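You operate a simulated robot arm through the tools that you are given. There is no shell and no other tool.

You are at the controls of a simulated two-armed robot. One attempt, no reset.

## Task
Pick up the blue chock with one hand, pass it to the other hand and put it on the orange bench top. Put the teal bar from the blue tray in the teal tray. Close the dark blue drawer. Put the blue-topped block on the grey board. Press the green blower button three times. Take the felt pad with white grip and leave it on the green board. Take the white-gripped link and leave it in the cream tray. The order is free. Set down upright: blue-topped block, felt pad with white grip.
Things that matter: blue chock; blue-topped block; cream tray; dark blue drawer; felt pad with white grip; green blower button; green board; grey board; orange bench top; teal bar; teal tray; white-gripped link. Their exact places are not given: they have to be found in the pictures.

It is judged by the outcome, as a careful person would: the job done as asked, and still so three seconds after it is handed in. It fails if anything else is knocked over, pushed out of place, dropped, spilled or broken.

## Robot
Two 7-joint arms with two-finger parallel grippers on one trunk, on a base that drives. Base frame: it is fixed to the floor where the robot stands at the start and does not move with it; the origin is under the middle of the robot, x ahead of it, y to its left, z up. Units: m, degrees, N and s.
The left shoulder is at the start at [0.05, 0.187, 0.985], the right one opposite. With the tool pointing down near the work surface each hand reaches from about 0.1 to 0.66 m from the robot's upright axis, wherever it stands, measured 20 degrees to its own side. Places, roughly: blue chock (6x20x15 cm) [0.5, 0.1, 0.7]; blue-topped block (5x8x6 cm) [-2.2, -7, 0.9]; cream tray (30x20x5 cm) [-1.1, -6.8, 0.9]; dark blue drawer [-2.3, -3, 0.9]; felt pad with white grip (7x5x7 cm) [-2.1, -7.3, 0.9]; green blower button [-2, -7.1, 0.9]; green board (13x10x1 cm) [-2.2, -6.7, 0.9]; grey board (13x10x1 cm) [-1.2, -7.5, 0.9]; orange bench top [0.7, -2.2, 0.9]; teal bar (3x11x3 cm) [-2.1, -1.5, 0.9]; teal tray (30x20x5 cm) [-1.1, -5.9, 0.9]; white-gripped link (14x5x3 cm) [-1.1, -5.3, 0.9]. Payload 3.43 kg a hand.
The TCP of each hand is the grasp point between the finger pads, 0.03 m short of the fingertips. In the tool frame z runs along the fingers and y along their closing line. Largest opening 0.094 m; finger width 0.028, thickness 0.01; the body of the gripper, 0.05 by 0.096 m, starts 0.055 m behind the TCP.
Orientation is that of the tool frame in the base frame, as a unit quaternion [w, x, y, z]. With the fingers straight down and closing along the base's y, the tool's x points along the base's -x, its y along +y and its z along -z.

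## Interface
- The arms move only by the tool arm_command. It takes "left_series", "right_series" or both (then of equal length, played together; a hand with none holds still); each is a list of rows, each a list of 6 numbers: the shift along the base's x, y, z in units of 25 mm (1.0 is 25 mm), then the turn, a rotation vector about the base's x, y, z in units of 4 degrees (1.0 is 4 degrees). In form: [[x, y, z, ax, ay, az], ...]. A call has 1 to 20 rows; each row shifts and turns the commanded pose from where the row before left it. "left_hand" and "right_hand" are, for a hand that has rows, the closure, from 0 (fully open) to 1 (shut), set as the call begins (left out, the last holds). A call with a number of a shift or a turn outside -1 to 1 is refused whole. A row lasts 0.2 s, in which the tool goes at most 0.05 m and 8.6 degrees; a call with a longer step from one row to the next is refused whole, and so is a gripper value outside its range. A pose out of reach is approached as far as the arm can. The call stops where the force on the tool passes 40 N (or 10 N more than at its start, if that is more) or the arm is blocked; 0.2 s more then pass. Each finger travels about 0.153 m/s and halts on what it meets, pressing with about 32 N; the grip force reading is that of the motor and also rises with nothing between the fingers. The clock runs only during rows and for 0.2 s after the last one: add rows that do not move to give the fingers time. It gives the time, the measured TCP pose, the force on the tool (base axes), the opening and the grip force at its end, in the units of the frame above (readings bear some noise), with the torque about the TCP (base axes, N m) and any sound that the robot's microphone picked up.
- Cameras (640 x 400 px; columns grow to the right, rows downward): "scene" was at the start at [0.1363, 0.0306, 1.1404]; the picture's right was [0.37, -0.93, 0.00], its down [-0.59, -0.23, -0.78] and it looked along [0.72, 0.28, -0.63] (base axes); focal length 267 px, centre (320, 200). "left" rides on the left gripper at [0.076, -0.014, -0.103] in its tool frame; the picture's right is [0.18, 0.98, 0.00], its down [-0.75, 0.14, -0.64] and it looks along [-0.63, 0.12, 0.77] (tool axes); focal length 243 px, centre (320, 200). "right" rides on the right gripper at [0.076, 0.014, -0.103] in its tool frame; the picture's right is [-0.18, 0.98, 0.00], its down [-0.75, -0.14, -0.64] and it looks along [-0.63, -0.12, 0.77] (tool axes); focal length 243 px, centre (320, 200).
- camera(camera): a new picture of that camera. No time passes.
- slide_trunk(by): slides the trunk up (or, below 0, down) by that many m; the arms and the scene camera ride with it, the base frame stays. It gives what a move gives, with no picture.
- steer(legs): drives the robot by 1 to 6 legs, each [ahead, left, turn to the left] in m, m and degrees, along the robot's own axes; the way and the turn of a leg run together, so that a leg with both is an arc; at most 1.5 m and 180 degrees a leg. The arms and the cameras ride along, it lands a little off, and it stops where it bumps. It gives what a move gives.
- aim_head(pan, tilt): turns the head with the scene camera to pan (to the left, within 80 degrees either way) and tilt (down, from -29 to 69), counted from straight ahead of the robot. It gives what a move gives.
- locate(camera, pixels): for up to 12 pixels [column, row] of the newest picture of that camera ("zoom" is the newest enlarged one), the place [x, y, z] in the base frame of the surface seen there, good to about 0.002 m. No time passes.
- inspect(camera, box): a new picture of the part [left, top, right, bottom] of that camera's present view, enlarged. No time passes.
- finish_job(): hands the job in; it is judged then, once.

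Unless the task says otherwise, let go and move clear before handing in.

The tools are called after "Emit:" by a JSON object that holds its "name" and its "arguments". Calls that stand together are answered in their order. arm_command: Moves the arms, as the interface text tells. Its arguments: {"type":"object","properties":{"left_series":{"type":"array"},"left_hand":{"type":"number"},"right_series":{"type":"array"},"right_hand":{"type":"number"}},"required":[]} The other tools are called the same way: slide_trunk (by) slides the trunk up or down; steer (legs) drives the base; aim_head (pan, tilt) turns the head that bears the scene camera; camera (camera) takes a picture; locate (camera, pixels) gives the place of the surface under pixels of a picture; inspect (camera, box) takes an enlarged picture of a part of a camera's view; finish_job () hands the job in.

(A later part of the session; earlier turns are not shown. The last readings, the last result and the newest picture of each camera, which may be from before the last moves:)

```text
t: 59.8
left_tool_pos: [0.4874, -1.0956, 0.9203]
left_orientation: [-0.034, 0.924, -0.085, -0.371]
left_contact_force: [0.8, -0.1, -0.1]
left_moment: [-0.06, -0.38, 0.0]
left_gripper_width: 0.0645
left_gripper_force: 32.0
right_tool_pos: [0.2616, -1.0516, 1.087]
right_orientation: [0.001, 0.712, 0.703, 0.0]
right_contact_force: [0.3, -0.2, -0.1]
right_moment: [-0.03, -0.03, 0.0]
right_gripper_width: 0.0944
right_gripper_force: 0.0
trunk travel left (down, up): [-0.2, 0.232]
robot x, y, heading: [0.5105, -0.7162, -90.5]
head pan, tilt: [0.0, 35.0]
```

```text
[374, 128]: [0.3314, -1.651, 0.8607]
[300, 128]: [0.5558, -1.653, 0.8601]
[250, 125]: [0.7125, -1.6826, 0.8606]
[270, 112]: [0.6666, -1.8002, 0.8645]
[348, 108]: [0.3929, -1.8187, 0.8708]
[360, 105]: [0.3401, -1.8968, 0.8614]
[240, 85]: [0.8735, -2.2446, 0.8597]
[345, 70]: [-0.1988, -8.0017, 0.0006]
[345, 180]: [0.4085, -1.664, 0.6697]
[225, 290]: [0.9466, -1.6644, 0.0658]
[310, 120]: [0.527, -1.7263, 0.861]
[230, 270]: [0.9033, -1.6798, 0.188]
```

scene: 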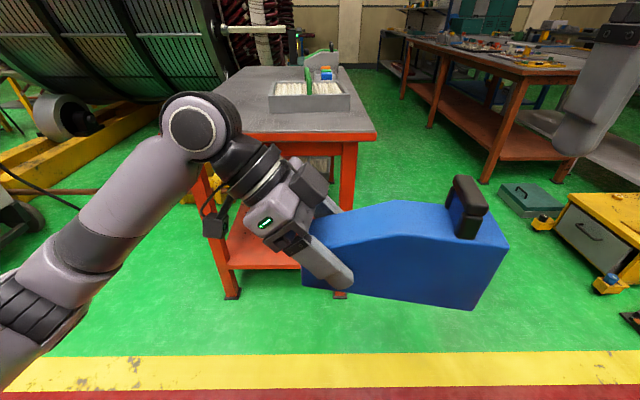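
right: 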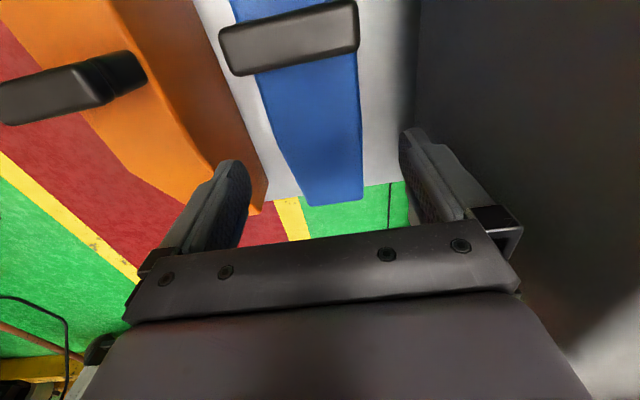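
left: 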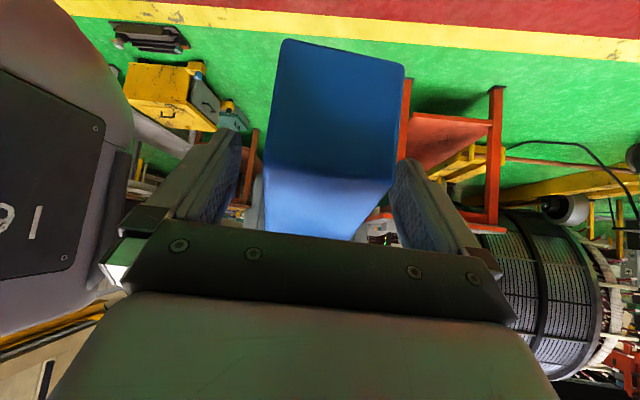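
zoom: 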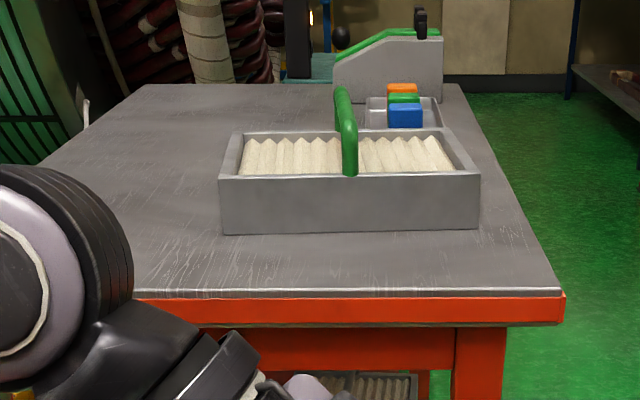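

Bench top z = 0.861, front edge y ≈ −1.63, tray front y ≈ −1.81, and free surface left of the tray too. I'll raise the chock 6 cm, then drive ahead 0.46 m and left 0.19 m.

Emit:
{"name": "arm_command", "arguments": {"left_series": [[0, 0, 0.5, 0, 0, 0], [0, 0, 0.7, 0, 0, 0], [0, 0, 0.7, 0, 0, 0], [0, 0, 0.6, 0, 0, 0], [0, 0, 0, 0, 0, 0]]}}

Emit:
{"name": "steer", "arguments": {"legs": [[0.46, 0.19, 0]]}}

Emit:
{"name": "camera", "arguments": {"camera": "scene"}}

```text
t: 61.0
left_tool_pos: [0.4855, -1.0964, 0.9824]
left_orientation: [-0.034, 0.924, -0.085, -0.371]
left_contact_force: [1.1, 0.6, -4.5]
left_moment: [-0.08, -0.4, 0.01]
left_gripper_width: 0.0642
left_gripper_force: 32.9
right_tool_pos: [0.2618, -1.0512, 1.0874]
right_orientation: [0.001, 0.711, 0.703, 0.0]
right_contact_force: [0.0, -0.4, 0.7]
right_moment: [0.01, 0.01, -0.01]
right_gripper_width: 0.0943
right_gripper_force: 0.0
trunk travel left (down, up): [-0.2, 0.232]
robot x, y, heading: [0.5088, -0.718, -90.8]
head pan, tilt: [0.0, 35.0]
```

```text
t: 63.9
left_tool_pos: [0.6707, -1.5471, 0.9809]
left_orientation: [-0.033, 0.924, -0.083, -0.373]
left_contact_force: [-0.7, 0.3, -5.5]
left_moment: [-0.09, -0.39, -0.01]
left_gripper_width: 0.0643
left_gripper_force: 31.8
right_tool_pos: [0.4467, -1.5047, 1.0861]
right_orientation: [0.0, 0.71, 0.704, 0.001]
right_contact_force: [0.7, 0.2, 0.2]
right_moment: [0.01, 0.03, -0.01]
right_gripper_width: 0.0943
right_gripper_force: 0.0
trunk travel left (down, up): [-0.2, 0.232]
robot x, y, heading: [0.6935, -1.1678, -90.1]
head pan, tilt: [0.0, 35.0]
```

```text
taken
```

scene: 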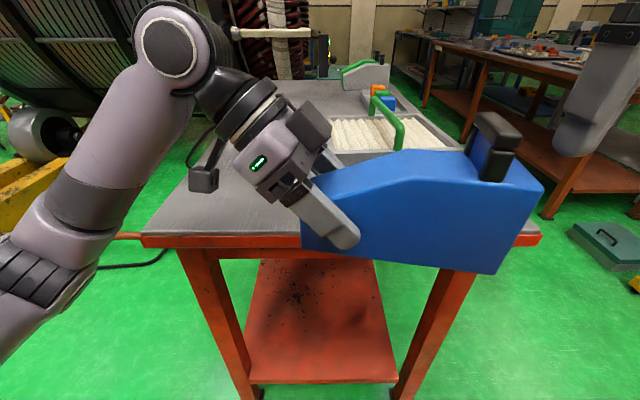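

The chock hangs just before the bench edge with its bottom about 7 cm above the top. I'll carry it over the free area left of the tray, to about (0.76, −1.72).

Emit:
{"name": "arm_command", "arguments": {"left_series": [[0.45, -0.865, 0, 0, 0, 0], [0.45, -0.865, 0, 0, 0, 0], [0.45, -0.865, 0, 0, 0, 0], [0.45, -0.865, 0, 0, 0, 0], [0.45, -0.865, 0, 0, 0, 0], [0.45, -0.865, 0, 0, 0, 0], [0.45, -0.865, 0, 0, 0, 0], [0.45, -0.865, 0, 0, 0, 0], [0, 0, 0, 0, 0, 0]]}}

Emit:
{"name": "camera", "arguments": {"camera": "scene"}}

Emit:
{"name": "camera", "arguments": {"camera": "left"}}

```text
t: 65.8
left_tool_pos: [0.7593, -1.7207, 0.9852]
left_orientation: [-0.034, 0.924, -0.083, -0.372]
left_contact_force: [1.3, 0.0, -5.4]
left_moment: [-0.06, -0.39, 0.03]
left_gripper_width: 0.0642
left_gripper_force: 31.7
right_tool_pos: [0.4465, -1.504, 1.0856]
right_orientation: [0.0, 0.71, 0.704, 0.001]
right_contact_force: [0.0, 0.4, 0.0]
right_moment: [-0.01, 0.02, -0.02]
right_gripper_width: 0.0938
right_gripper_force: 0.1
trunk travel left (down, up): [-0.2, 0.232]
robot x, y, heading: [0.6911, -1.1701, -90.3]
head pan, tilt: [0.0, 35.0]
```

```text
taken
```

scene: 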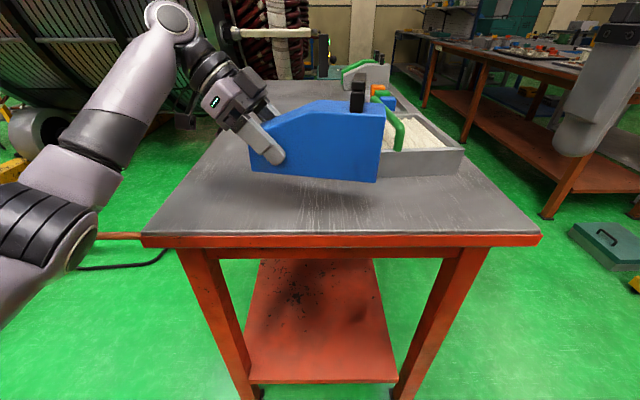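

```text
taken
```

left: 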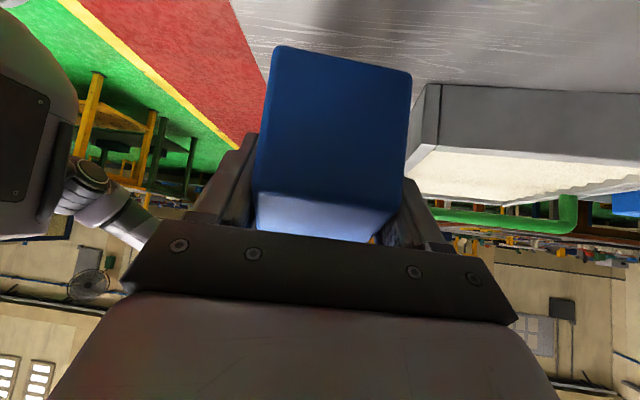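

The chock is over the free bench area. I'll check its bottom-edge heights at pixels (256,170) and (372,180), and clearance to the tray.

Emit:
{"name": "locate", "arguments": {"camera": "scene", "pixels": [[256, 170], [372, 179], [320, 176], [250, 148], [380, 150], [390, 172], [330, 205], [230, 210], [376, 120], [300, 220]]}}

```text
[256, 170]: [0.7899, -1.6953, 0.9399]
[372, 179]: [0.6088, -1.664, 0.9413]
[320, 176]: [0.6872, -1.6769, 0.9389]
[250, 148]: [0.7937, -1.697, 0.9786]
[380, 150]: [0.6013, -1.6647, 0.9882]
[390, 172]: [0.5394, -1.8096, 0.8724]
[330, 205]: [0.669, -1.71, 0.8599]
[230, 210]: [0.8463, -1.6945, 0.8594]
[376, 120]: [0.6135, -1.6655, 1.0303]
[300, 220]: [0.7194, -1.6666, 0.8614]
```

The chock is level with its bottom at about 0.936. I'll lower it 68 mm, then a few small steps until it touches.

Emit:
{"name": "arm_command", "arguments": {"left_series": [[0, 0, -0.8, 0, 0, 0], [0, 0, -0.8, 0, 0, 0], [0, 0, -0.7, 0, 0, 0], [0, 0, -0.4, 0, 0, 0], [0, 0, 0, 0, 0, 0]]}}

Emit:
{"name": "arm_command", "arguments": {"left_series": [[0, 0, -0.1, 0, 0, 0], [0, 0, -0.1, 0, 0, 0], [0, 0, 0, 0, 0, 0]]}}

Emit:
{"name": "camera", "arguments": {"camera": "scene"}}

```text
t: 67.0
left_tool_pos: [0.7601, -1.721, 0.9179]
left_orientation: [-0.032, 0.924, -0.083, -0.372]
left_contact_force: [0.3, 0.2, -4.9]
left_moment: [-0.08, -0.38, -0.01]
left_gripper_width: 0.0644
left_gripper_force: 32.2
right_tool_pos: [0.4469, -1.5058, 1.0874]
right_orientation: [0.001, 0.709, 0.705, 0.001]
right_contact_force: [0.2, 0.7, 0.2]
right_moment: [0.01, 0.01, -0.02]
right_gripper_width: 0.094
right_gripper_force: 0.0
trunk travel left (down, up): [-0.2, 0.232]
robot x, y, heading: [0.6916, -1.1724, -90.3]
head pan, tilt: [0.0, 35.0]
```

```text
t: 67.8
left_tool_pos: [0.7596, -1.7202, 0.9118]
left_orientation: [-0.033, 0.924, -0.083, -0.373]
left_contact_force: [1.1, -1.0, -1.7]
left_moment: [0.09, 0.08, 0.01]
left_gripper_width: 0.0643
left_gripper_force: 32.3
right_tool_pos: [0.4474, -1.5044, 1.0865]
right_orientation: [0.0, 0.709, 0.705, 0.0]
right_contact_force: [-0.4, 0.7, -1.1]
right_moment: [-0.02, -0.02, 0.01]
right_gripper_width: 0.0942
right_gripper_force: 0.1
trunk travel left (down, up): [-0.2, 0.232]
robot x, y, heading: [0.6925, -1.1716, -90.4]
head pan, tilt: [0.0, 35.0]
```

```text
taken
```

scene: 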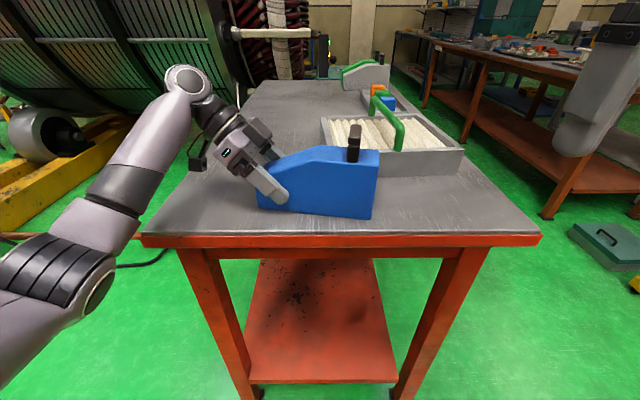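

The moment dropped to near zero, so the chock touches the bench. One more 1.5 mm press, then open and back off along the tool axis.

Emit:
{"name": "arm_command", "arguments": {"left_series": [[0, 0, -0.06, 0, 0, 0], [0, 0, 0, 0, 0, 0]]}}

Emit:
{"name": "arm_command", "arguments": {"left_series": [[0, 0, 0, 0, 0, 0], [0, 0, 0, 0, 0, 0], [0, 0, 0, 0, 0, 0]], "left_hand": 0}}

Emit:
{"name": "camera", "arguments": {"camera": "left"}}

Emit:
{"name": "camera", "arguments": {"camera": "scene"}}

```text
t: 68.5
left_tool_pos: [0.7597, -1.7199, 0.9106]
left_orientation: [-0.033, 0.923, -0.083, -0.373]
left_contact_force: [2.2, -1.0, 3.6]
left_moment: [0.43, 0.99, -0.06]
left_gripper_width: 0.0645
left_gripper_force: 31.9
right_tool_pos: [0.448, -1.5052, 1.0871]
right_orientation: [0.001, 0.71, 0.705, 0.0]
right_contact_force: [-0.1, -0.2, 0.8]
right_moment: [0.03, -0.01, 0.0]
right_gripper_width: 0.094
right_gripper_force: 0.1
trunk travel left (down, up): [-0.2, 0.232]
robot x, y, heading: [0.6912, -1.1723, -90.3]
head pan, tilt: [0.0, 35.0]
```

```text
t: 69.2
left_tool_pos: [0.7604, -1.7207, 0.9103]
left_orientation: [-0.033, 0.924, -0.083, -0.371]
left_contact_force: [-0.3, 0.8, -0.1]
left_moment: [0.02, 0.03, 0.05]
left_gripper_width: 0.0939
left_gripper_force: 0.0
right_tool_pos: [0.4464, -1.5041, 1.0865]
right_orientation: [0.001, 0.71, 0.704, 0.0]
right_contact_force: [0.3, -0.6, 0.9]
right_moment: [0.02, 0.0, 0.01]
right_gripper_width: 0.0941
right_gripper_force: 0.0
trunk travel left (down, up): [-0.2, 0.232]
robot x, y, heading: [0.6903, -1.1696, -90.5]
head pan, tilt: [0.0, 35.0]
```

```text
taken
```

left: 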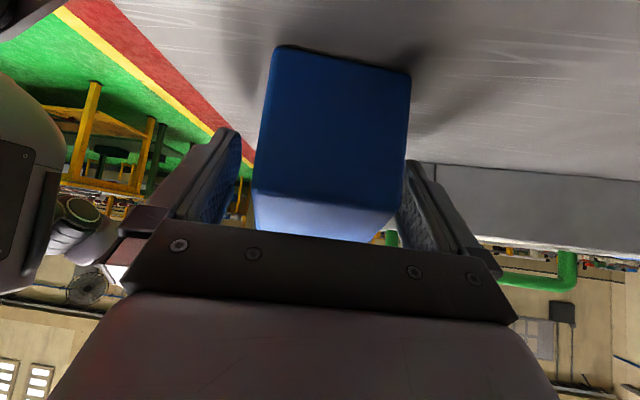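

```text
taken
```

scene: 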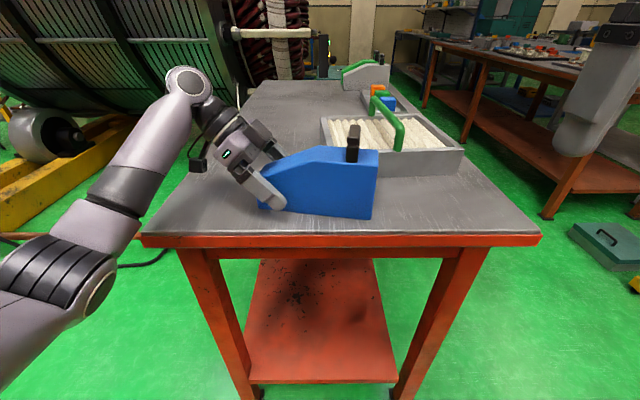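

The chock stands free on the bench. I'll back the left hand out along its tool axis, then bring it back over the aisle side.

Emit:
{"name": "arm_command", "arguments": {"left_series": [[0.68, -0.123, 0.72, 0, 0, 0], [0.68, -0.123, 0.72, 0, 0, 0], [0.68, -0.123, 0.72, 0, 0, 0], [0.68, -0.123, 0.72, 0, 0, 0], [0.68, -0.123, 0.72, 0, 0, 0], [0.4, 0.3, 0.72, 0, 0, 0], [0, 1, 0.5, 0, 0, 0], [0, 1, 0.5, 0, 0, 0], [0, 1, 0, 0, 0, 0], [0, 1, 0, 0, 0, 0], [0, 1, 0, 0, 0, 0], [0, 1, 0, 0, 0, 0], [0, 1, 0, 0, 0, 0], [0, 1, 0, 0, 0, 0], [0, 1, 0, 0, 0, 0], [0, 0, 0, 0, 0, 0]]}}

Emit:
{"name": "camera", "arguments": {"camera": "scene"}}

```text
t: 72.7
left_tool_pos: [0.8559, -1.5034, 1.0389]
left_orientation: [-0.033, 0.924, -0.083, -0.373]
left_contact_force: [0.4, 0.0, -0.6]
left_moment: [0.01, -0.02, 0.0]
left_gripper_width: 0.0939
left_gripper_force: 0.1
right_tool_pos: [0.4473, -1.5048, 1.0858]
right_orientation: [0.001, 0.71, 0.704, 0.0]
right_contact_force: [-0.4, -0.7, 0.6]
right_moment: [0.0, 0.01, 0.0]
right_gripper_width: 0.094
right_gripper_force: 0.0
trunk travel left (down, up): [-0.2, 0.232]
robot x, y, heading: [0.6928, -1.1685, -90.1]
head pan, tilt: [0.0, 35.0]
```

```text
taken
```

scene: 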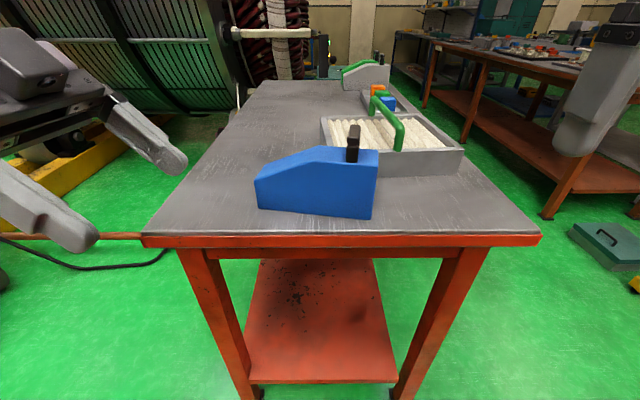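

The blue chock stands level on the bench top. I'll restore the left hand's normal pointing-down pose, then back away.

Emit:
{"name": "arm_command", "arguments": {"left_series": [[0, 0.3, 0, 0, 0, 1], [0, 0.3, 0, 0, 0, 1], [0, 0.3, 0, 0, 0, 1], [0, 0, 0, 0, 0, 1], [0, 0, 0, 0, 0, 1], [0, 0, 0, 0, 0, 1], [0, 0, 0, 0, 0, 1], [0, 0, 0, 0, 0, 1], [0, 0, 0, 0, 0, 1], [0, 0, 0, 0, 0, 1], [0, 0, 0, 0, 0, 1], [0, 0, 0, 0, 0, 1], [0, 0, 0, 0, 0, 1], [0, 0, 0, 0, 0, 1], [0, 0, 0, 0, 0, 1], [0, 0, 0, 0, 0, 1], [0, 0, 0, 0, 0, 1], [0, 0, 0, 0, 0, 1], [0, 0, 0, 0, 0, 1], [0, 0, 0, 0, 0, 1]]}}

Emit:
{"name": "arm_command", "arguments": {"left_series": [[0, 0, 0, 0, 0, 1], [0, 0, 0, 0, 0, 1], [0, 0, 0, 0, 0, 1], [0, 0, 0, 0, 0, 1], [0, 0, 0, 0, 0, 1], [0, 0, 0, 1, 0, 0], [0, 0, 0, 1, 0, 0], [0, 0, 0, 1, 0, 0], [0, 0, 0, 1, 0, 0], [0, 0, 0, 1, 0, 0], [0, 0, 0, 1, 0, 0], [0, 0, 0, 1, 0, 0], [0, 0, 0, 1, 0, 0], [0, 0, 0, 1, 0, 0], [0, 0, 0, 1, 0, 0], [0, 0, 0, 1, 0, 0], [0, 0, 0, 0, 0, 0]]}}

Emit:
{"name": "aim_head", "arguments": {"pan": 60, "tilt": 15}}

Emit:
{"name": "aim_head", "arguments": {"pan": -60, "tilt": 15}}

Emit:
{"name": "camera", "arguments": {"camera": "scene"}}

```text
t: 76.8
left_tool_pos: [0.8552, -1.48, 1.0408]
left_orientation: [0.215, 0.76, 0.531, -0.306]
left_contact_force: [-0.6, 0.8, 0.7]
left_moment: [-0.03, -0.04, -0.02]
left_gripper_width: 0.0937
left_gripper_force: 0.0
right_tool_pos: [0.4465, -1.5043, 1.085]
right_orientation: [0.001, 0.709, 0.705, 0.0]
right_contact_force: [-0.2, -0.1, 0.3]
right_moment: [0.03, 0.0, -0.02]
right_gripper_width: 0.0941
right_gripper_force: 0.1
trunk travel left (down, up): [-0.2, 0.232]
robot x, y, heading: [0.6909, -1.1721, -90.3]
head pan, tilt: [0.0, 35.0]
```

```text
t: 80.5
left_tool_pos: [0.8546, -1.4815, 1.0411]
left_orientation: [-0.002, 0.708, 0.706, 0.001]
left_contact_force: [0.0, 0.1, -0.5]
left_moment: [-0.01, -0.03, 0.0]
left_gripper_width: 0.0938
left_gripper_force: 0.1
right_tool_pos: [0.4476, -1.5056, 1.0866]
right_orientation: [0.002, 0.71, 0.704, 0.0]
right_contact_force: [0.6, -0.4, 0.0]
right_moment: [-0.04, 0.01, -0.01]
right_gripper_width: 0.0939
right_gripper_force: 0.0
trunk travel left (down, up): [-0.2, 0.232]
robot x, y, heading: [0.693, -1.17, -90.6]
head pan, tilt: [0.0, 35.0]
```

```text
t: 81.8
left_tool_pos: [0.855, -1.4806, 1.0417]
left_orientation: [-0.001, 0.708, 0.706, 0.001]
left_contact_force: [0.5, 0.3, 0.1]
left_moment: [0.0, -0.01, -0.01]
left_gripper_width: 0.0942
left_gripper_force: 0.0
right_tool_pos: [0.4476, -1.5044, 1.0862]
right_orientation: [0.002, 0.71, 0.704, 0.001]
right_contact_force: [-0.5, -0.1, 0.5]
right_moment: [0.0, -0.01, -0.01]
right_gripper_width: 0.0939
right_gripper_force: 0.0
trunk travel left (down, up): [-0.2, 0.232]
robot x, y, heading: [0.6913, -1.1688, -90.2]
head pan, tilt: [60.0, 15.0]
```

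```text
t: 83.8
left_tool_pos: [0.8544, -1.4798, 1.0422]
left_orientation: [-0.001, 0.709, 0.706, 0.0]
left_contact_force: [0.9, -0.3, -0.4]
left_moment: [-0.01, -0.01, 0.03]
left_gripper_width: 0.0941
left_gripper_force: 0.0
right_tool_pos: [0.4467, -1.5049, 1.0867]
right_orientation: [0.001, 0.71, 0.704, 0.0]
right_contact_force: [-0.5, -1.2, -0.3]
right_moment: [0.03, 0.0, 0.03]
right_gripper_width: 0.0938
right_gripper_force: 0.0
trunk travel left (down, up): [-0.2, 0.232]
robot x, y, heading: [0.6937, -1.1679, -90.4]
head pan, tilt: [-60.0, 15.0]
```

```text
taken
```

scene: 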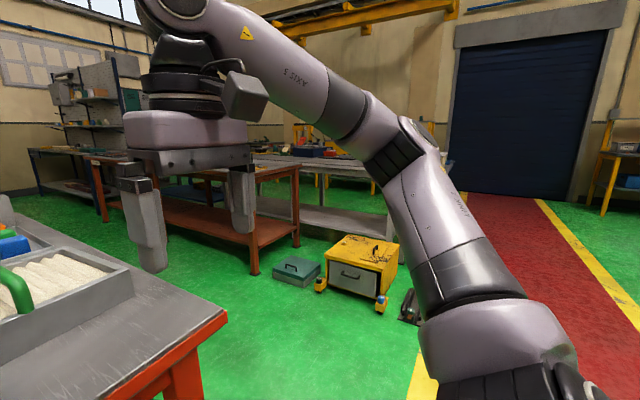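

The orange bench is done. I'll back out to the aisle, slide to the robot's right, and turn to face −x to look at the other benches.

Emit:
{"name": "steer", "arguments": {"legs": [[-0.45, 0, 0], [0, -1.0, 0], [0, 0, -90]]}}

Emit:
{"name": "aim_head", "arguments": {"pan": 40, "tilt": 15}}

Emit:
{"name": "camera", "arguments": {"camera": "scene"}}

Emit:
{"name": "aim_head", "arguments": {"pan": 0, "tilt": 15}}

Emit:
{"name": "camera", "arguments": {"camera": "scene"}}

```text
t: 99.1
left_tool_pos: [-0.6307, -0.86, 1.0424]
left_orientation: [-0.001, 1.0, -0.011, 0.001]
left_contact_force: [0.4, -1.2, 0.1]
left_moment: [-0.02, -0.01, 0.01]
left_gripper_width: 0.0938
left_gripper_force: 0.0
right_tool_pos: [-0.6458, -0.4517, 1.0862]
right_orientation: [0.001, 1.0, -0.014, -0.001]
right_contact_force: [0.1, -0.3, -0.3]
right_moment: [0.03, -0.02, -0.02]
right_gripper_width: 0.0942
right_gripper_force: 0.1
trunk travel left (down, up): [-0.2, 0.232]
robot x, y, heading: [-0.3179, -0.7039, 178.5]
head pan, tilt: [-60.0, 15.0]
```

```text
t: 100.9
left_tool_pos: [-0.6302, -0.8612, 1.0408]
left_orientation: [-0.001, 1.0, -0.012, 0.001]
left_contact_force: [0.2, 0.0, -0.2]
left_moment: [0.01, -0.04, 0.03]
left_gripper_width: 0.094
left_gripper_force: 0.0
right_tool_pos: [-0.6458, -0.451, 1.0877]
right_orientation: [0.001, 1.0, -0.013, -0.001]
right_contact_force: [-0.8, 0.4, -0.3]
right_moment: [0.0, 0.0, 0.0]
right_gripper_width: 0.0939
right_gripper_force: 0.1
trunk travel left (down, up): [-0.2, 0.232]
robot x, y, heading: [-0.3176, -0.7054, 178.6]
head pan, tilt: [40.0, 15.0]
```

```text
taken
```

scene: 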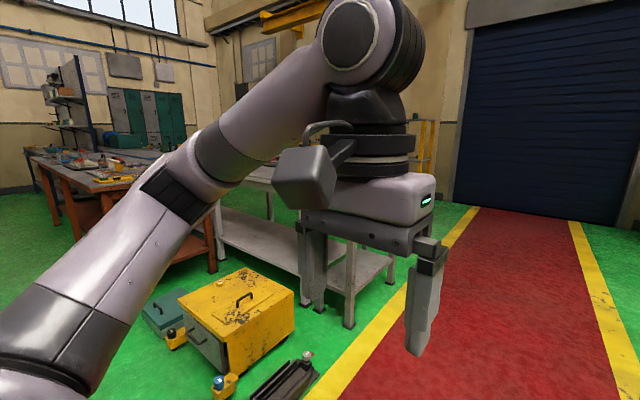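

```text
t: 101.9
left_tool_pos: [-0.6299, -0.8593, 1.042]
left_orientation: [-0.001, 1.0, -0.012, 0.0]
left_contact_force: [0.5, -0.8, 0.1]
left_moment: [-0.02, 0.01, 0.03]
left_gripper_width: 0.094
left_gripper_force: 0.1
right_tool_pos: [-0.6451, -0.4519, 1.0866]
right_orientation: [0.0, 1.0, -0.013, -0.001]
right_contact_force: [1.2, 0.5, 0.4]
right_moment: [-0.02, 0.0, 0.02]
right_gripper_width: 0.0939
right_gripper_force: 0.0
trunk travel left (down, up): [-0.2, 0.232]
robot x, y, heading: [-0.3136, -0.7028, 178.6]
head pan, tilt: [0.0, 15.0]
```

```text
taken
```

scene: 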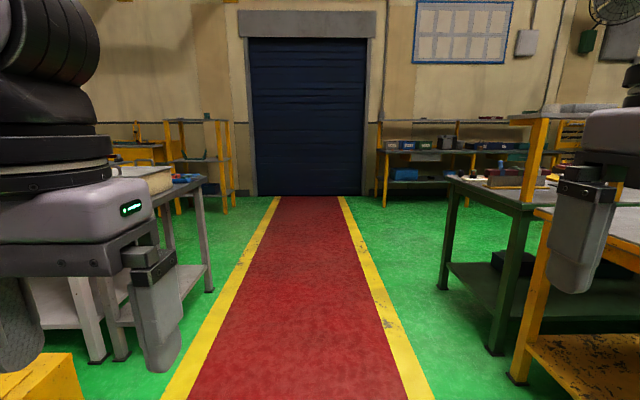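

The grey-legged bench on the left (blue item near pixel (185,180)) should hold the blue tray. I'll lower both hands for a better view and drive ahead 1 m along the aisle.

Emit:
{"name": "arm_command", "arguments": {"left_series": [[0, 0, -1, 0, 0, 0], [0, 0, -1, 0, 0, 0], [0, 0, -1, 0, 0, 0], [0, 0, -0.5, 0, 0, 0]], "right_series": [[0, 0, -1, 0, 0, 0], [0, 0, -1, 0, 0, 0], [0, 0, -1, 0, 0, 0], [0, 0, -1, 0, 0, 0]]}}

Emit:
{"name": "steer", "arguments": {"legs": [[1.0, 0, 0]]}}

Emit:
{"name": "aim_head", "arguments": {"pan": 50, "tilt": 25}}

Emit:
{"name": "camera", "arguments": {"camera": "scene"}}

```text
t: 102.9
left_tool_pos: [-0.6313, -0.8602, 0.9539]
left_orientation: [-0.001, 1.0, -0.012, 0.002]
left_contact_force: [-0.5, -0.4, 0.2]
left_moment: [0.02, 0.0, 0.01]
left_gripper_width: 0.094
left_gripper_force: 0.1
right_tool_pos: [-0.6459, -0.4522, 0.9846]
right_orientation: [0.001, 1.0, -0.014, -0.002]
right_contact_force: [1.0, 0.0, 0.3]
right_moment: [-0.03, -0.01, -0.04]
right_gripper_width: 0.0939
right_gripper_force: 0.0
trunk travel left (down, up): [-0.2, 0.232]
robot x, y, heading: [-0.3155, -0.7035, 178.6]
head pan, tilt: [0.0, 15.0]
```

```text
t: 108.2
left_tool_pos: [-1.6477, -0.8553, 0.9544]
left_orientation: [-0.001, 1.0, 0.001, 0.001]
left_contact_force: [-0.9, 0.5, 0.1]
left_moment: [0.01, -0.01, 0.01]
left_gripper_width: 0.094
left_gripper_force: 0.1
right_tool_pos: [-1.6725, -0.4465, 0.9845]
right_orientation: [0.0, 1.0, -0.001, -0.001]
right_contact_force: [0.7, -0.6, -0.4]
right_moment: [-0.03, 0.01, 0.01]
right_gripper_width: 0.0938
right_gripper_force: 0.1
trunk travel left (down, up): [-0.2, 0.232]
robot x, y, heading: [-1.3353, -0.6908, 179.7]
head pan, tilt: [0.0, 15.0]
```

```text
t: 109.4
left_tool_pos: [-1.6473, -0.8564, 0.9531]
left_orientation: [0.0, 1.0, 0.002, 0.001]
left_contact_force: [0.6, -0.2, -0.4]
left_moment: [0.01, -0.01, 0.01]
left_gripper_width: 0.0936
left_gripper_force: 0.0
right_tool_pos: [-1.6718, -0.4467, 0.9856]
right_orientation: [0.001, 1.0, -0.001, -0.001]
right_contact_force: [-1.1, 0.2, -0.3]
right_moment: [0.0, 0.04, 0.01]
right_gripper_width: 0.094
right_gripper_force: 0.0
trunk travel left (down, up): [-0.2, 0.232]
robot x, y, heading: [-1.3394, -0.6883, 180.1]
head pan, tilt: [50.0, 25.0]
```

```text
taken
```

scene: 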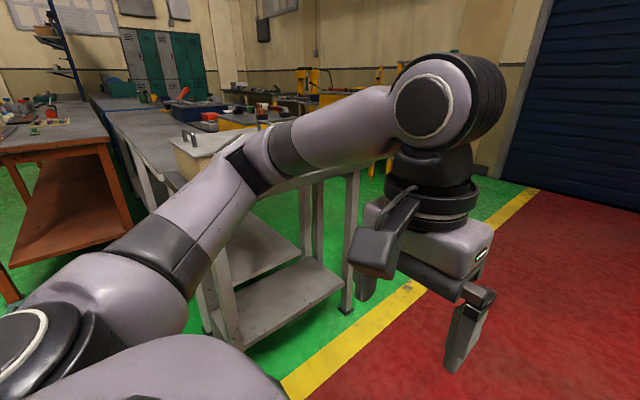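

The grey bench with a blue tray is ahead-left. I'll turn left to face it (heading −90°) and look.

Emit:
{"name": "steer", "arguments": {"legs": [[0, 0, 90], [0, -0.7, 0]]}}

Emit:
{"name": "aim_head", "arguments": {"pan": 0, "tilt": 25}}

Emit:
{"name": "camera", "arguments": {"camera": "scene"}}

```text
t: 119.7
left_tool_pos: [-1.8672, -0.9956, 0.9541]
left_orientation: [-0.001, 0.71, 0.704, 0.0]
left_contact_force: [-0.3, -0.5, 0.2]
left_moment: [-0.02, -0.01, 0.01]
left_gripper_width: 0.0938
left_gripper_force: 0.1
right_tool_pos: [-2.2761, -1.0156, 0.9843]
right_orientation: [0.001, 0.712, 0.702, 0.0]
right_contact_force: [-0.9, -0.3, 1.3]
right_moment: [0.0, 0.0, -0.03]
right_gripper_width: 0.0941
right_gripper_force: 0.1
trunk travel left (down, up): [-0.2, 0.232]
robot x, y, heading: [-2.0279, -0.6822, -90.6]
head pan, tilt: [50.0, 25.0]
```

```text
t: 120.9
left_tool_pos: [-1.8666, -0.9958, 0.9534]
left_orientation: [-0.002, 0.71, 0.704, 0.0]
left_contact_force: [0.0, 0.1, 0.2]
left_moment: [0.01, 0.01, -0.01]
left_gripper_width: 0.0938
left_gripper_force: 0.1
right_tool_pos: [-2.2762, -1.0157, 0.9851]
right_orientation: [0.002, 0.712, 0.702, -0.001]
right_contact_force: [0.3, -0.1, 0.1]
right_moment: [-0.01, -0.01, -0.01]
right_gripper_width: 0.0937
right_gripper_force: 0.2
trunk travel left (down, up): [-0.2, 0.232]
robot x, y, heading: [-2.0304, -0.6842, -90.9]
head pan, tilt: [0.0, 25.0]
```

```text
taken
```

scene: 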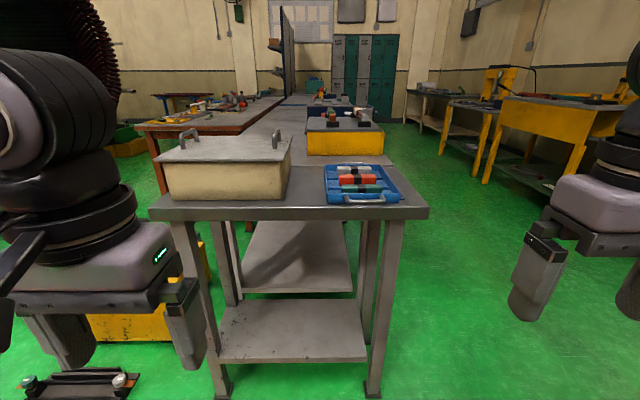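

The blue tray is at pixel (360,185) with the teal bar in front, near (360,189). I'll zoom in and measure.

Emit:
{"name": "inspect", "arguments": {"camera": "scene", "box": [300, 150, 430, 231]}}

Emit:
{"name": "locate", "arguments": {"camera": "scene", "pixels": [[160, 212], [425, 212], [345, 188], [378, 187], [360, 188], [330, 202], [395, 198], [360, 180], [290, 195], [180, 195], [225, 390], [372, 390]]}}

```text
4.92 times, centred on (365, 190) of scene
```

zoom: 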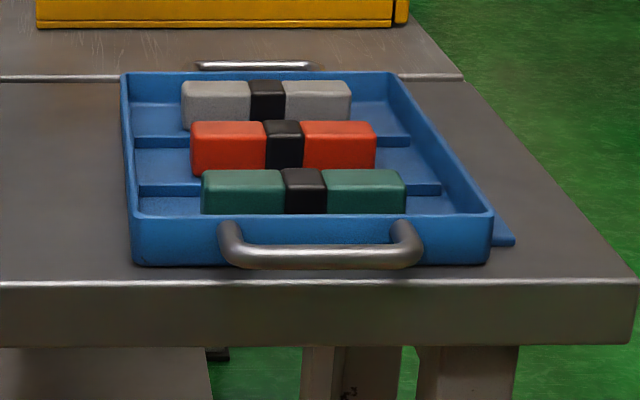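

```text
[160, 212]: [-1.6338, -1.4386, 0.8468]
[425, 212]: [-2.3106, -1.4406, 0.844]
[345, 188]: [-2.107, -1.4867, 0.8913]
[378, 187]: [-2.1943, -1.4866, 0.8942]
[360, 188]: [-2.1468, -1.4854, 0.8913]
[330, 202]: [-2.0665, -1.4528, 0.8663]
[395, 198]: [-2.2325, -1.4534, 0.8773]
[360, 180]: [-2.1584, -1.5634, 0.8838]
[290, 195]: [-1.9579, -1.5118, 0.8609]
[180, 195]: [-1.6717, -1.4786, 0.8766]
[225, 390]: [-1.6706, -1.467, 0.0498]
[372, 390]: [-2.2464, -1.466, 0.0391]
```

I'll measure the teal bar and its neighbours precisely in the zoomed view.

Emit:
{"name": "locate", "arguments": {"camera": "zoom", "pixels": [[205, 195], [400, 195], [240, 180], [360, 180], [305, 173], [305, 190], [230, 172], [160, 190], [230, 160], [230, 128], [300, 218], [420, 190]]}}

Emit:
{"name": "locate", "arguments": {"camera": "zoom", "pixels": [[170, 205], [170, 160], [230, 100], [230, 86], [480, 215], [140, 225], [320, 255], [125, 80], [400, 80], [505, 240], [285, 125], [380, 178]]}}

```text
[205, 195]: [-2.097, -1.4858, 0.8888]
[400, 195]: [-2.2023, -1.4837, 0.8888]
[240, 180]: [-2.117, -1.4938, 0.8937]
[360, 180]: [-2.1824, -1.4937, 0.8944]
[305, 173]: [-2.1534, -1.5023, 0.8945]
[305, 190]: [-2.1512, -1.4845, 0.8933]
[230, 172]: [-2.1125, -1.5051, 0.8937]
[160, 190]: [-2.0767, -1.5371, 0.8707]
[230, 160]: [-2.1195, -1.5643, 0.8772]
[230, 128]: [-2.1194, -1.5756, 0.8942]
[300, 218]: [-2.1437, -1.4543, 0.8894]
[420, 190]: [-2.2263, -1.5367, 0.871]
```

```text
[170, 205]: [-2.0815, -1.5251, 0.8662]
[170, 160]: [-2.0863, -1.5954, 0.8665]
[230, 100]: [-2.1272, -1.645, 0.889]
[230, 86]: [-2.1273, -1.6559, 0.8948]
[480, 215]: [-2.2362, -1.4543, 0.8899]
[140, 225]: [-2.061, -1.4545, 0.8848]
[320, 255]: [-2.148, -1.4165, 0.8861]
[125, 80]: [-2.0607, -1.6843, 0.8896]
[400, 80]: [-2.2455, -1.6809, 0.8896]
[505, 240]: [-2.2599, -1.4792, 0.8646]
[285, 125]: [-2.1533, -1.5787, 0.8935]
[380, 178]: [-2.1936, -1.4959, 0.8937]
```

The teal bar is centred at (−2.15, −1.4995), top z 0.894, long axis along x, with about 2.5 cm clear to the tray front wall. I'll turn the robot to heading −60° and place it so the right hand needs only a 60° yaw to close across y.

Emit:
{"name": "steer", "arguments": {"legs": [[0, 0, 30.9], [0.12, -0.36, 0]]}}

Emit:
{"name": "arm_command", "arguments": {"right_series": [[0, 0, 0, 0, 0, 1], [0, 0, 0, 0, 0, 1], [0, 0, 0, 0, 0, 1], [0, 0, 0, 0, 0, 1], [0, 0, 0, 0, 0, 1], [0, 0, 0, 0, 0, 1], [0, 0, 0, 0, 0, 1], [0, 0, 0, 0, 0, 1], [0, 0, 0, 0, 0, 1], [0, 0, 0, 0, 0, 1], [0, 0, 0, 0, 0, 1], [0, 0, 0, 0, 0, 1], [0, 0, 0, 0, 0, 1], [0, 0, 0, 0, 0, 1], [0, 0, 0, 0, 0, 1]], "right_hand": 0.5}}

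Emit:
{"name": "camera", "arguments": {"camera": "scene"}}

```text
t: 126.1
left_tool_pos: [-1.9734, -1.154, 0.9555]
left_orientation: [-0.002, 0.494, 0.869, 0.0]
left_contact_force: [0.8, 0.3, 0.4]
left_moment: [0.0, -0.03, 0.01]
left_gripper_width: 0.0941
left_gripper_force: 0.1
right_tool_pos: [-2.311, -1.3821, 0.985]
right_orientation: [0.002, 0.495, 0.869, 0.0]
right_contact_force: [0.1, -0.4, -0.5]
right_moment: [-0.01, 0.0, -0.03]
right_gripper_width: 0.0942
right_gripper_force: 0.0
trunk travel left (down, up): [-0.2, 0.232]
robot x, y, heading: [-2.2761, -0.9696, -59.2]
head pan, tilt: [0.0, 25.0]
```

```text
t: 129.3
left_tool_pos: [-1.9727, -1.1535, 0.9543]
left_orientation: [0.0, 0.494, 0.87, 0.0]
left_contact_force: [0.1, 0.2, -0.1]
left_moment: [0.01, 0.01, 0.0]
left_gripper_width: 0.0941
left_gripper_force: 0.1
right_tool_pos: [-2.311, -1.3837, 0.9848]
right_orientation: [0.001, -0.006, 1.0, 0.001]
right_contact_force: [0.0, -0.1, 1.1]
right_moment: [-0.02, 0.01, -0.02]
right_gripper_width: 0.0471
right_gripper_force: 0.1
trunk travel left (down, up): [-0.2, 0.232]
robot x, y, heading: [-2.2733, -0.9693, -59.3]
head pan, tilt: [0.0, 25.0]
```

```text
taken
```

scene: 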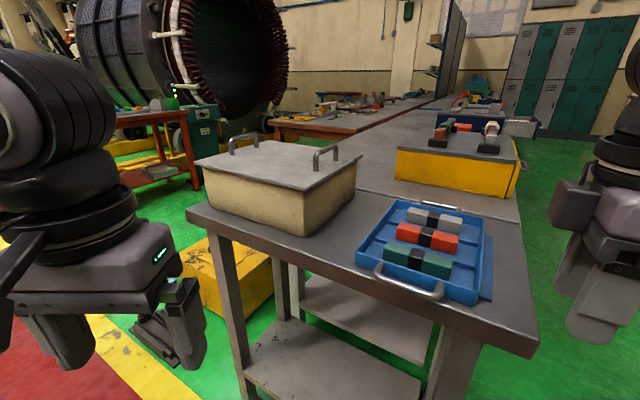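

The right hand is now closing along world y with opening 0.047. I'll re-measure the teal bar from this closer view.

Emit:
{"name": "inspect", "arguments": {"camera": "scene", "box": [340, 190, 510, 310]}}

```text
3.33 times, centred on (425, 250) of scene
```

zoom: 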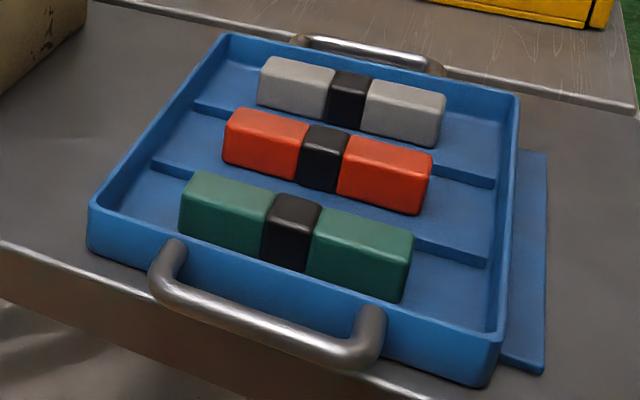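

Emit:
{"name": "locate", "arguments": {"camera": "zoom", "pixels": [[188, 195], [200, 177], [270, 222], [290, 200], [305, 207], [280, 192], [400, 245], [408, 235], [310, 180], [295, 265], [235, 252], [340, 310]]}}

```text
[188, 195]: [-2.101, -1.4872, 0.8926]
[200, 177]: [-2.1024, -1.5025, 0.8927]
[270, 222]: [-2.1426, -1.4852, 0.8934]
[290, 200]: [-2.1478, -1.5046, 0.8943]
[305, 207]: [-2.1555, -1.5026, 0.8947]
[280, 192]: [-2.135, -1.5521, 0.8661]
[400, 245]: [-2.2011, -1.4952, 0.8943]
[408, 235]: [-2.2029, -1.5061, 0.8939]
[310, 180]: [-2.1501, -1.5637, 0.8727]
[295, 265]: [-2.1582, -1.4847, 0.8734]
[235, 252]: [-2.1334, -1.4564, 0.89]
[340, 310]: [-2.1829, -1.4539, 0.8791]
```

The teal bar centre is confirmed at (−2.15, −1.4995). I'll move the right hand above it at the current height and check.

Emit:
{"name": "arm_command", "arguments": {"right_series": [[0.92, -0.66, 0, 0, 0, 0], [0.92, -0.66, 0, 0, 0, 0], [0.92, -0.66, 0, 0, 0, 0], [0.92, -0.66, 0, 0, 0, 0], [0.92, -0.66, 0, 0, 0, 0], [0.92, -0.66, 0, 0, 0, 0], [0.92, -0.66, 0, 0, 0, 0], [0, 0, 0, 0, 0, 0]]}}

Emit:
{"name": "camera", "arguments": {"camera": "scene"}}

Emit:
{"name": "camera", "arguments": {"camera": "right"}}

```text
t: 131.1
left_tool_pos: [-1.9728, -1.1538, 0.9535]
left_orientation: [-0.001, 0.494, 0.87, 0.0]
left_contact_force: [0.0, 0.4, -0.5]
left_moment: [0.0, -0.03, -0.04]
left_gripper_width: 0.094
left_gripper_force: 0.1
right_tool_pos: [-2.1656, -1.4164, 0.9713]
right_orientation: [0.001, -0.004, 1.0, 0.0]
right_contact_force: [0.1, -0.7, -0.1]
right_moment: [0.02, 0.01, 0.01]
right_gripper_width: 0.0472
right_gripper_force: 0.0
right hand out of reach, approached as far as the arm can: row 2, 3, 4, 5, 6, 7
trunk travel left (down, up): [-0.2, 0.232]
robot x, y, heading: [-2.2747, -0.9687, -59.1]
head pan, tilt: [0.0, 25.0]
```

```text
taken
```

scene: 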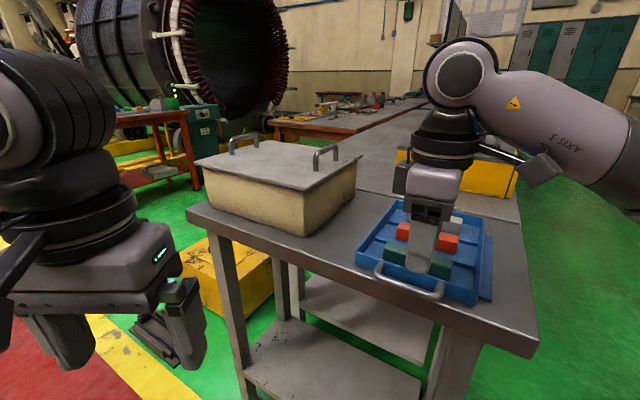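

```text
taken
```

right: 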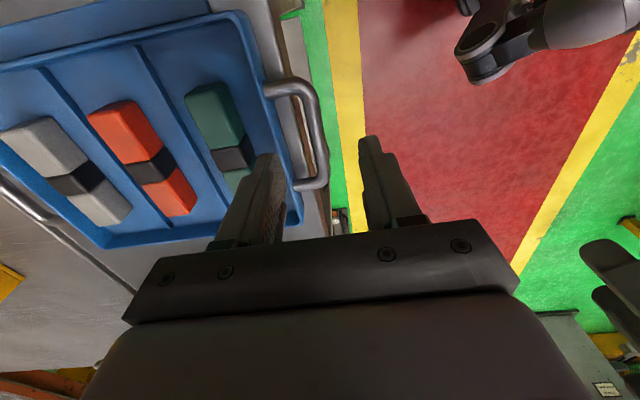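

The arm ran out of reach at about 0.44 m forward with that yaw, stopping 8 cm short. I'll raise the hand a little and look straight down to see how much room the base has to the bench legs.

Emit:
{"name": "arm_command", "arguments": {"right_series": [[0, 0, 0.5, 0, 0, 0], [0, 0, 0.5, 0, 0, 0]]}}

Emit:
{"name": "aim_head", "arguments": {"pan": -10, "tilt": 69}}

Emit:
{"name": "camera", "arguments": {"camera": "scene"}}

```text
t: 131.7
left_tool_pos: [-1.9738, -1.1532, 0.9536]
left_orientation: [-0.001, 0.494, 0.869, 0.0]
left_contact_force: [0.9, -0.7, 0.4]
left_moment: [0.02, -0.01, 0.0]
left_gripper_width: 0.094
left_gripper_force: 0.0
right_tool_pos: [-2.1661, -1.4116, 0.9955]
right_orientation: [0.001, -0.003, 1.0, 0.001]
right_contact_force: [-0.5, 0.4, 0.3]
right_moment: [0.03, -0.02, 0.02]
right_gripper_width: 0.0469
right_gripper_force: 0.0
right hand out of reach, approached as far as the arm can: row 2
trunk travel left (down, up): [-0.2, 0.232]
robot x, y, heading: [-2.2741, -0.9724, -59.3]
head pan, tilt: [0.0, 25.0]
```

```text
t: 132.8
left_tool_pos: [-1.9727, -1.1537, 0.954]
left_orientation: [-0.002, 0.493, 0.87, 0.0]
left_contact_force: [0.5, 0.2, 0.2]
left_moment: [0.0, 0.01, 0.01]
left_gripper_width: 0.0941
left_gripper_force: 0.0
right_tool_pos: [-2.1661, -1.412, 0.9967]
right_orientation: [0.0, -0.004, 1.0, 0.002]
right_contact_force: [0.7, -0.3, 0.0]
right_moment: [0.0, -0.02, -0.01]
right_gripper_width: 0.047
right_gripper_force: 0.0
trunk travel left (down, up): [-0.2, 0.232]
robot x, y, heading: [-2.2751, -0.9709, -59.6]
head pan, tilt: [-10.0, 68.8]
```

```text
taken
```

scene: 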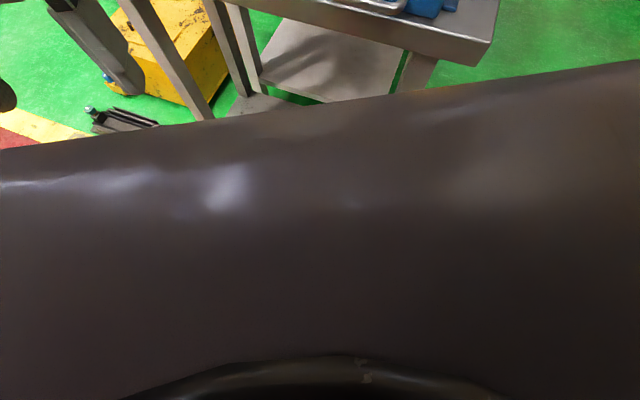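

A dark robot body fills the lower view; I'll measure its front rim and the bench legs.

Emit:
{"name": "locate", "arguments": {"camera": "scene", "pixels": [[320, 120], [320, 200], [320, 300], [100, 150], [500, 90], [205, 110], [410, 80], [300, 98], [620, 75], [10, 160]]}}

```text
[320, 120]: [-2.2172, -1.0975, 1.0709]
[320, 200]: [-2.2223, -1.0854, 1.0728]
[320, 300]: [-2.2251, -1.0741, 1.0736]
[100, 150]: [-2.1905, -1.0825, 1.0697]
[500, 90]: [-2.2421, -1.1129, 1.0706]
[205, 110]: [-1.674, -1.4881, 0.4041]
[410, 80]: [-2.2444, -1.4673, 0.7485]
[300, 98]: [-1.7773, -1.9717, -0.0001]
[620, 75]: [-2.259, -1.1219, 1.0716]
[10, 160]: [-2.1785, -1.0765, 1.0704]
```

That is only the trunk top right under the camera. I'll look sideways and down to see the base footprint instead.

Emit:
{"name": "aim_head", "arguments": {"pan": -50, "tilt": 55}}

Emit:
{"name": "camera", "arguments": {"camera": "scene"}}

Emit:
{"name": "aim_head", "arguments": {"pan": 60, "tilt": 60}}

Emit:
{"name": "camera", "arguments": {"camera": "scene"}}

Emit:
{"name": "camera", "arguments": {"camera": "left"}}

```text
t: 133.9
left_tool_pos: [-1.973, -1.1541, 0.9545]
left_orientation: [0.0, 0.494, 0.869, 0.0]
left_contact_force: [-0.3, -0.1, 0.2]
left_moment: [0.0, 0.01, 0.0]
left_gripper_width: 0.0939
left_gripper_force: 0.1
right_tool_pos: [-2.167, -1.4126, 0.9954]
right_orientation: [0.001, -0.003, 1.0, 0.001]
right_contact_force: [-0.5, 1.0, 0.1]
right_moment: [0.05, 0.0, 0.01]
right_gripper_width: 0.047
right_gripper_force: 0.1
trunk travel left (down, up): [-0.2, 0.232]
robot x, y, heading: [-2.2758, -0.9727, -59.5]
head pan, tilt: [-50.0, 55.0]
```

```text
taken
```

scene: 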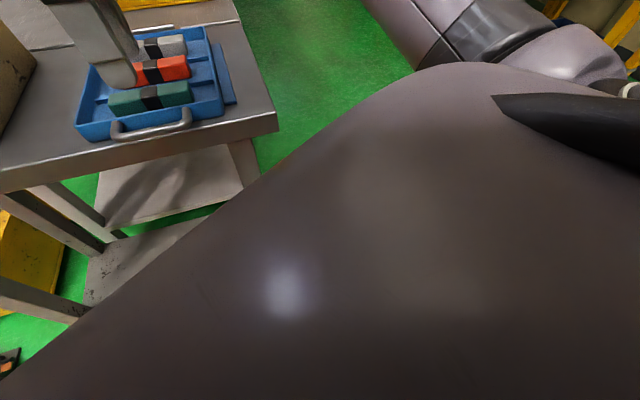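

```text
t: 135.8
left_tool_pos: [-1.9724, -1.1542, 0.9543]
left_orientation: [-0.001, 0.494, 0.869, 0.0]
left_contact_force: [0.5, 0.0, -0.1]
left_moment: [-0.04, 0.01, 0.03]
left_gripper_width: 0.0941
left_gripper_force: 0.0
right_tool_pos: [-2.1666, -1.4122, 0.9951]
right_orientation: [0.0, -0.003, 1.0, 0.001]
right_contact_force: [-0.4, 0.7, -0.2]
right_moment: [0.03, 0.01, 0.05]
right_gripper_width: 0.047
right_gripper_force: 0.1
trunk travel left (down, up): [-0.2, 0.232]
robot x, y, heading: [-2.2752, -0.9695, -59.2]
head pan, tilt: [60.0, 60.0]
```

```text
taken
```

scene: 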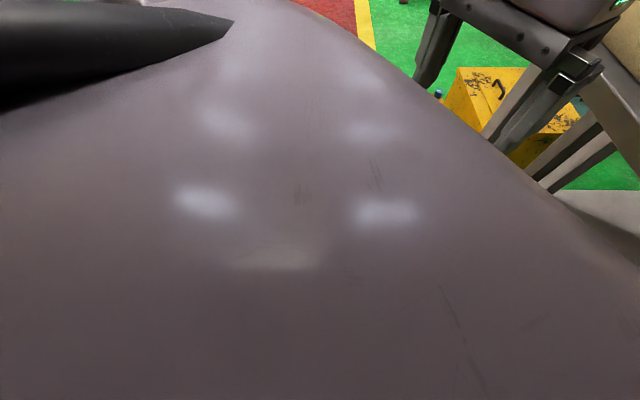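

```text
taken
```

left: 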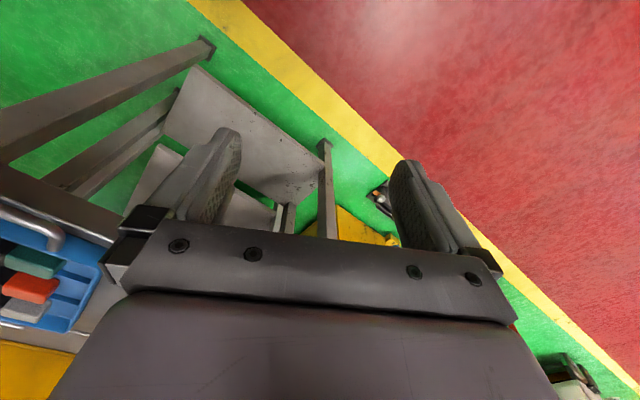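

The base itself isn't visible, so rather than crowd the bench I'll approach its west corner diagonally (heading −30°), which needs only 30° of hand yaw and gives more reach.

Emit:
{"name": "steer", "arguments": {"legs": [[-0.1, -0.265, 0], [0, 0, 29.3]]}}

Emit:
{"name": "arm_command", "arguments": {"right_series": [[0, 0, 0, 0, 0, -1], [0, 0, 0, 0, 0, -1], [0, 0, 0, 0, 0, -1], [0, 0, 0, 0, 0, -1], [0, 0, 0, 0, 0, -1], [0, 0, 0, 0, 0, -1], [0, 0, 0, 0, 0, -1], [0, 0, 0, 0, 0, 0]]}}

Emit:
{"name": "aim_head", "arguments": {"pan": -20, "tilt": 35}}

Emit:
{"name": "camera", "arguments": {"camera": "scene"}}

```text
t: 140.1
left_tool_pos: [-2.1981, -1.0332, 0.9544]
left_orientation: [-0.001, 0.263, 0.965, -0.001]
left_contact_force: [0.3, -0.6, -0.9]
left_moment: [0.0, -0.02, -0.05]
left_gripper_width: 0.0939
left_gripper_force: 0.0
right_tool_pos: [-2.2438, -1.3527, 0.9947]
right_orientation: [0.001, -0.251, 0.968, 0.001]
right_contact_force: [0.1, 0.1, 0.7]
right_moment: [-0.03, 0.01, 0.01]
right_gripper_width: 0.047
right_gripper_force: 0.0
trunk travel left (down, up): [-0.2, 0.232]
robot x, y, heading: [-2.5475, -1.0173, -30.6]
head pan, tilt: [60.0, 60.0]
```

```text
t: 141.9
left_tool_pos: [-2.1982, -1.0314, 0.9542]
left_orientation: [-0.002, 0.263, 0.965, 0.0]
left_contact_force: [0.3, -0.1, 0.4]
left_moment: [0.01, 0.01, -0.01]
left_gripper_width: 0.0937
left_gripper_force: 0.0
right_tool_pos: [-2.2436, -1.3511, 0.9954]
right_orientation: [0.001, -0.01, 1.0, 0.001]
right_contact_force: [-0.4, 0.1, 1.2]
right_moment: [-0.01, 0.0, -0.01]
right_gripper_width: 0.047
right_gripper_force: 0.1
trunk travel left (down, up): [-0.2, 0.232]
robot x, y, heading: [-2.5494, -1.0186, -30.4]
head pan, tilt: [60.0, 60.0]
```

```text
t: 143.4
left_tool_pos: [-2.1986, -1.0323, 0.9548]
left_orientation: [-0.001, 0.262, 0.965, -0.001]
left_contact_force: [0.0, 0.2, -0.3]
left_moment: [0.0, 0.01, 0.01]
left_gripper_width: 0.0942
left_gripper_force: 0.2
right_tool_pos: [-2.2425, -1.3509, 0.9961]
right_orientation: [0.001, -0.009, 1.0, 0.001]
right_contact_force: [-0.3, 0.8, -1.2]
right_moment: [-0.03, -0.02, 0.0]
right_gripper_width: 0.047
right_gripper_force: 0.1
trunk travel left (down, up): [-0.2, 0.232]
robot x, y, heading: [-2.5526, -1.0195, -30.5]
head pan, tilt: [-20.0, 35.0]
```

```text
taken
```

scene: 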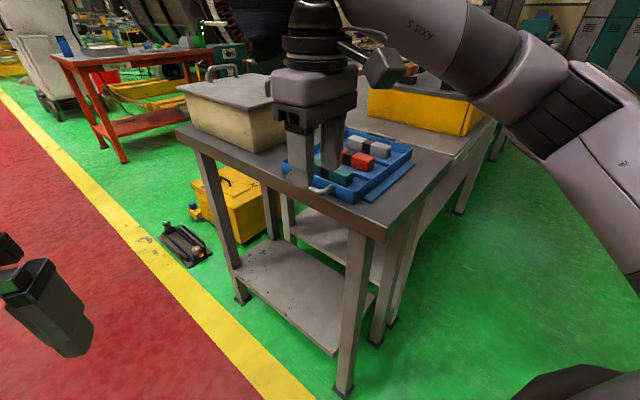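

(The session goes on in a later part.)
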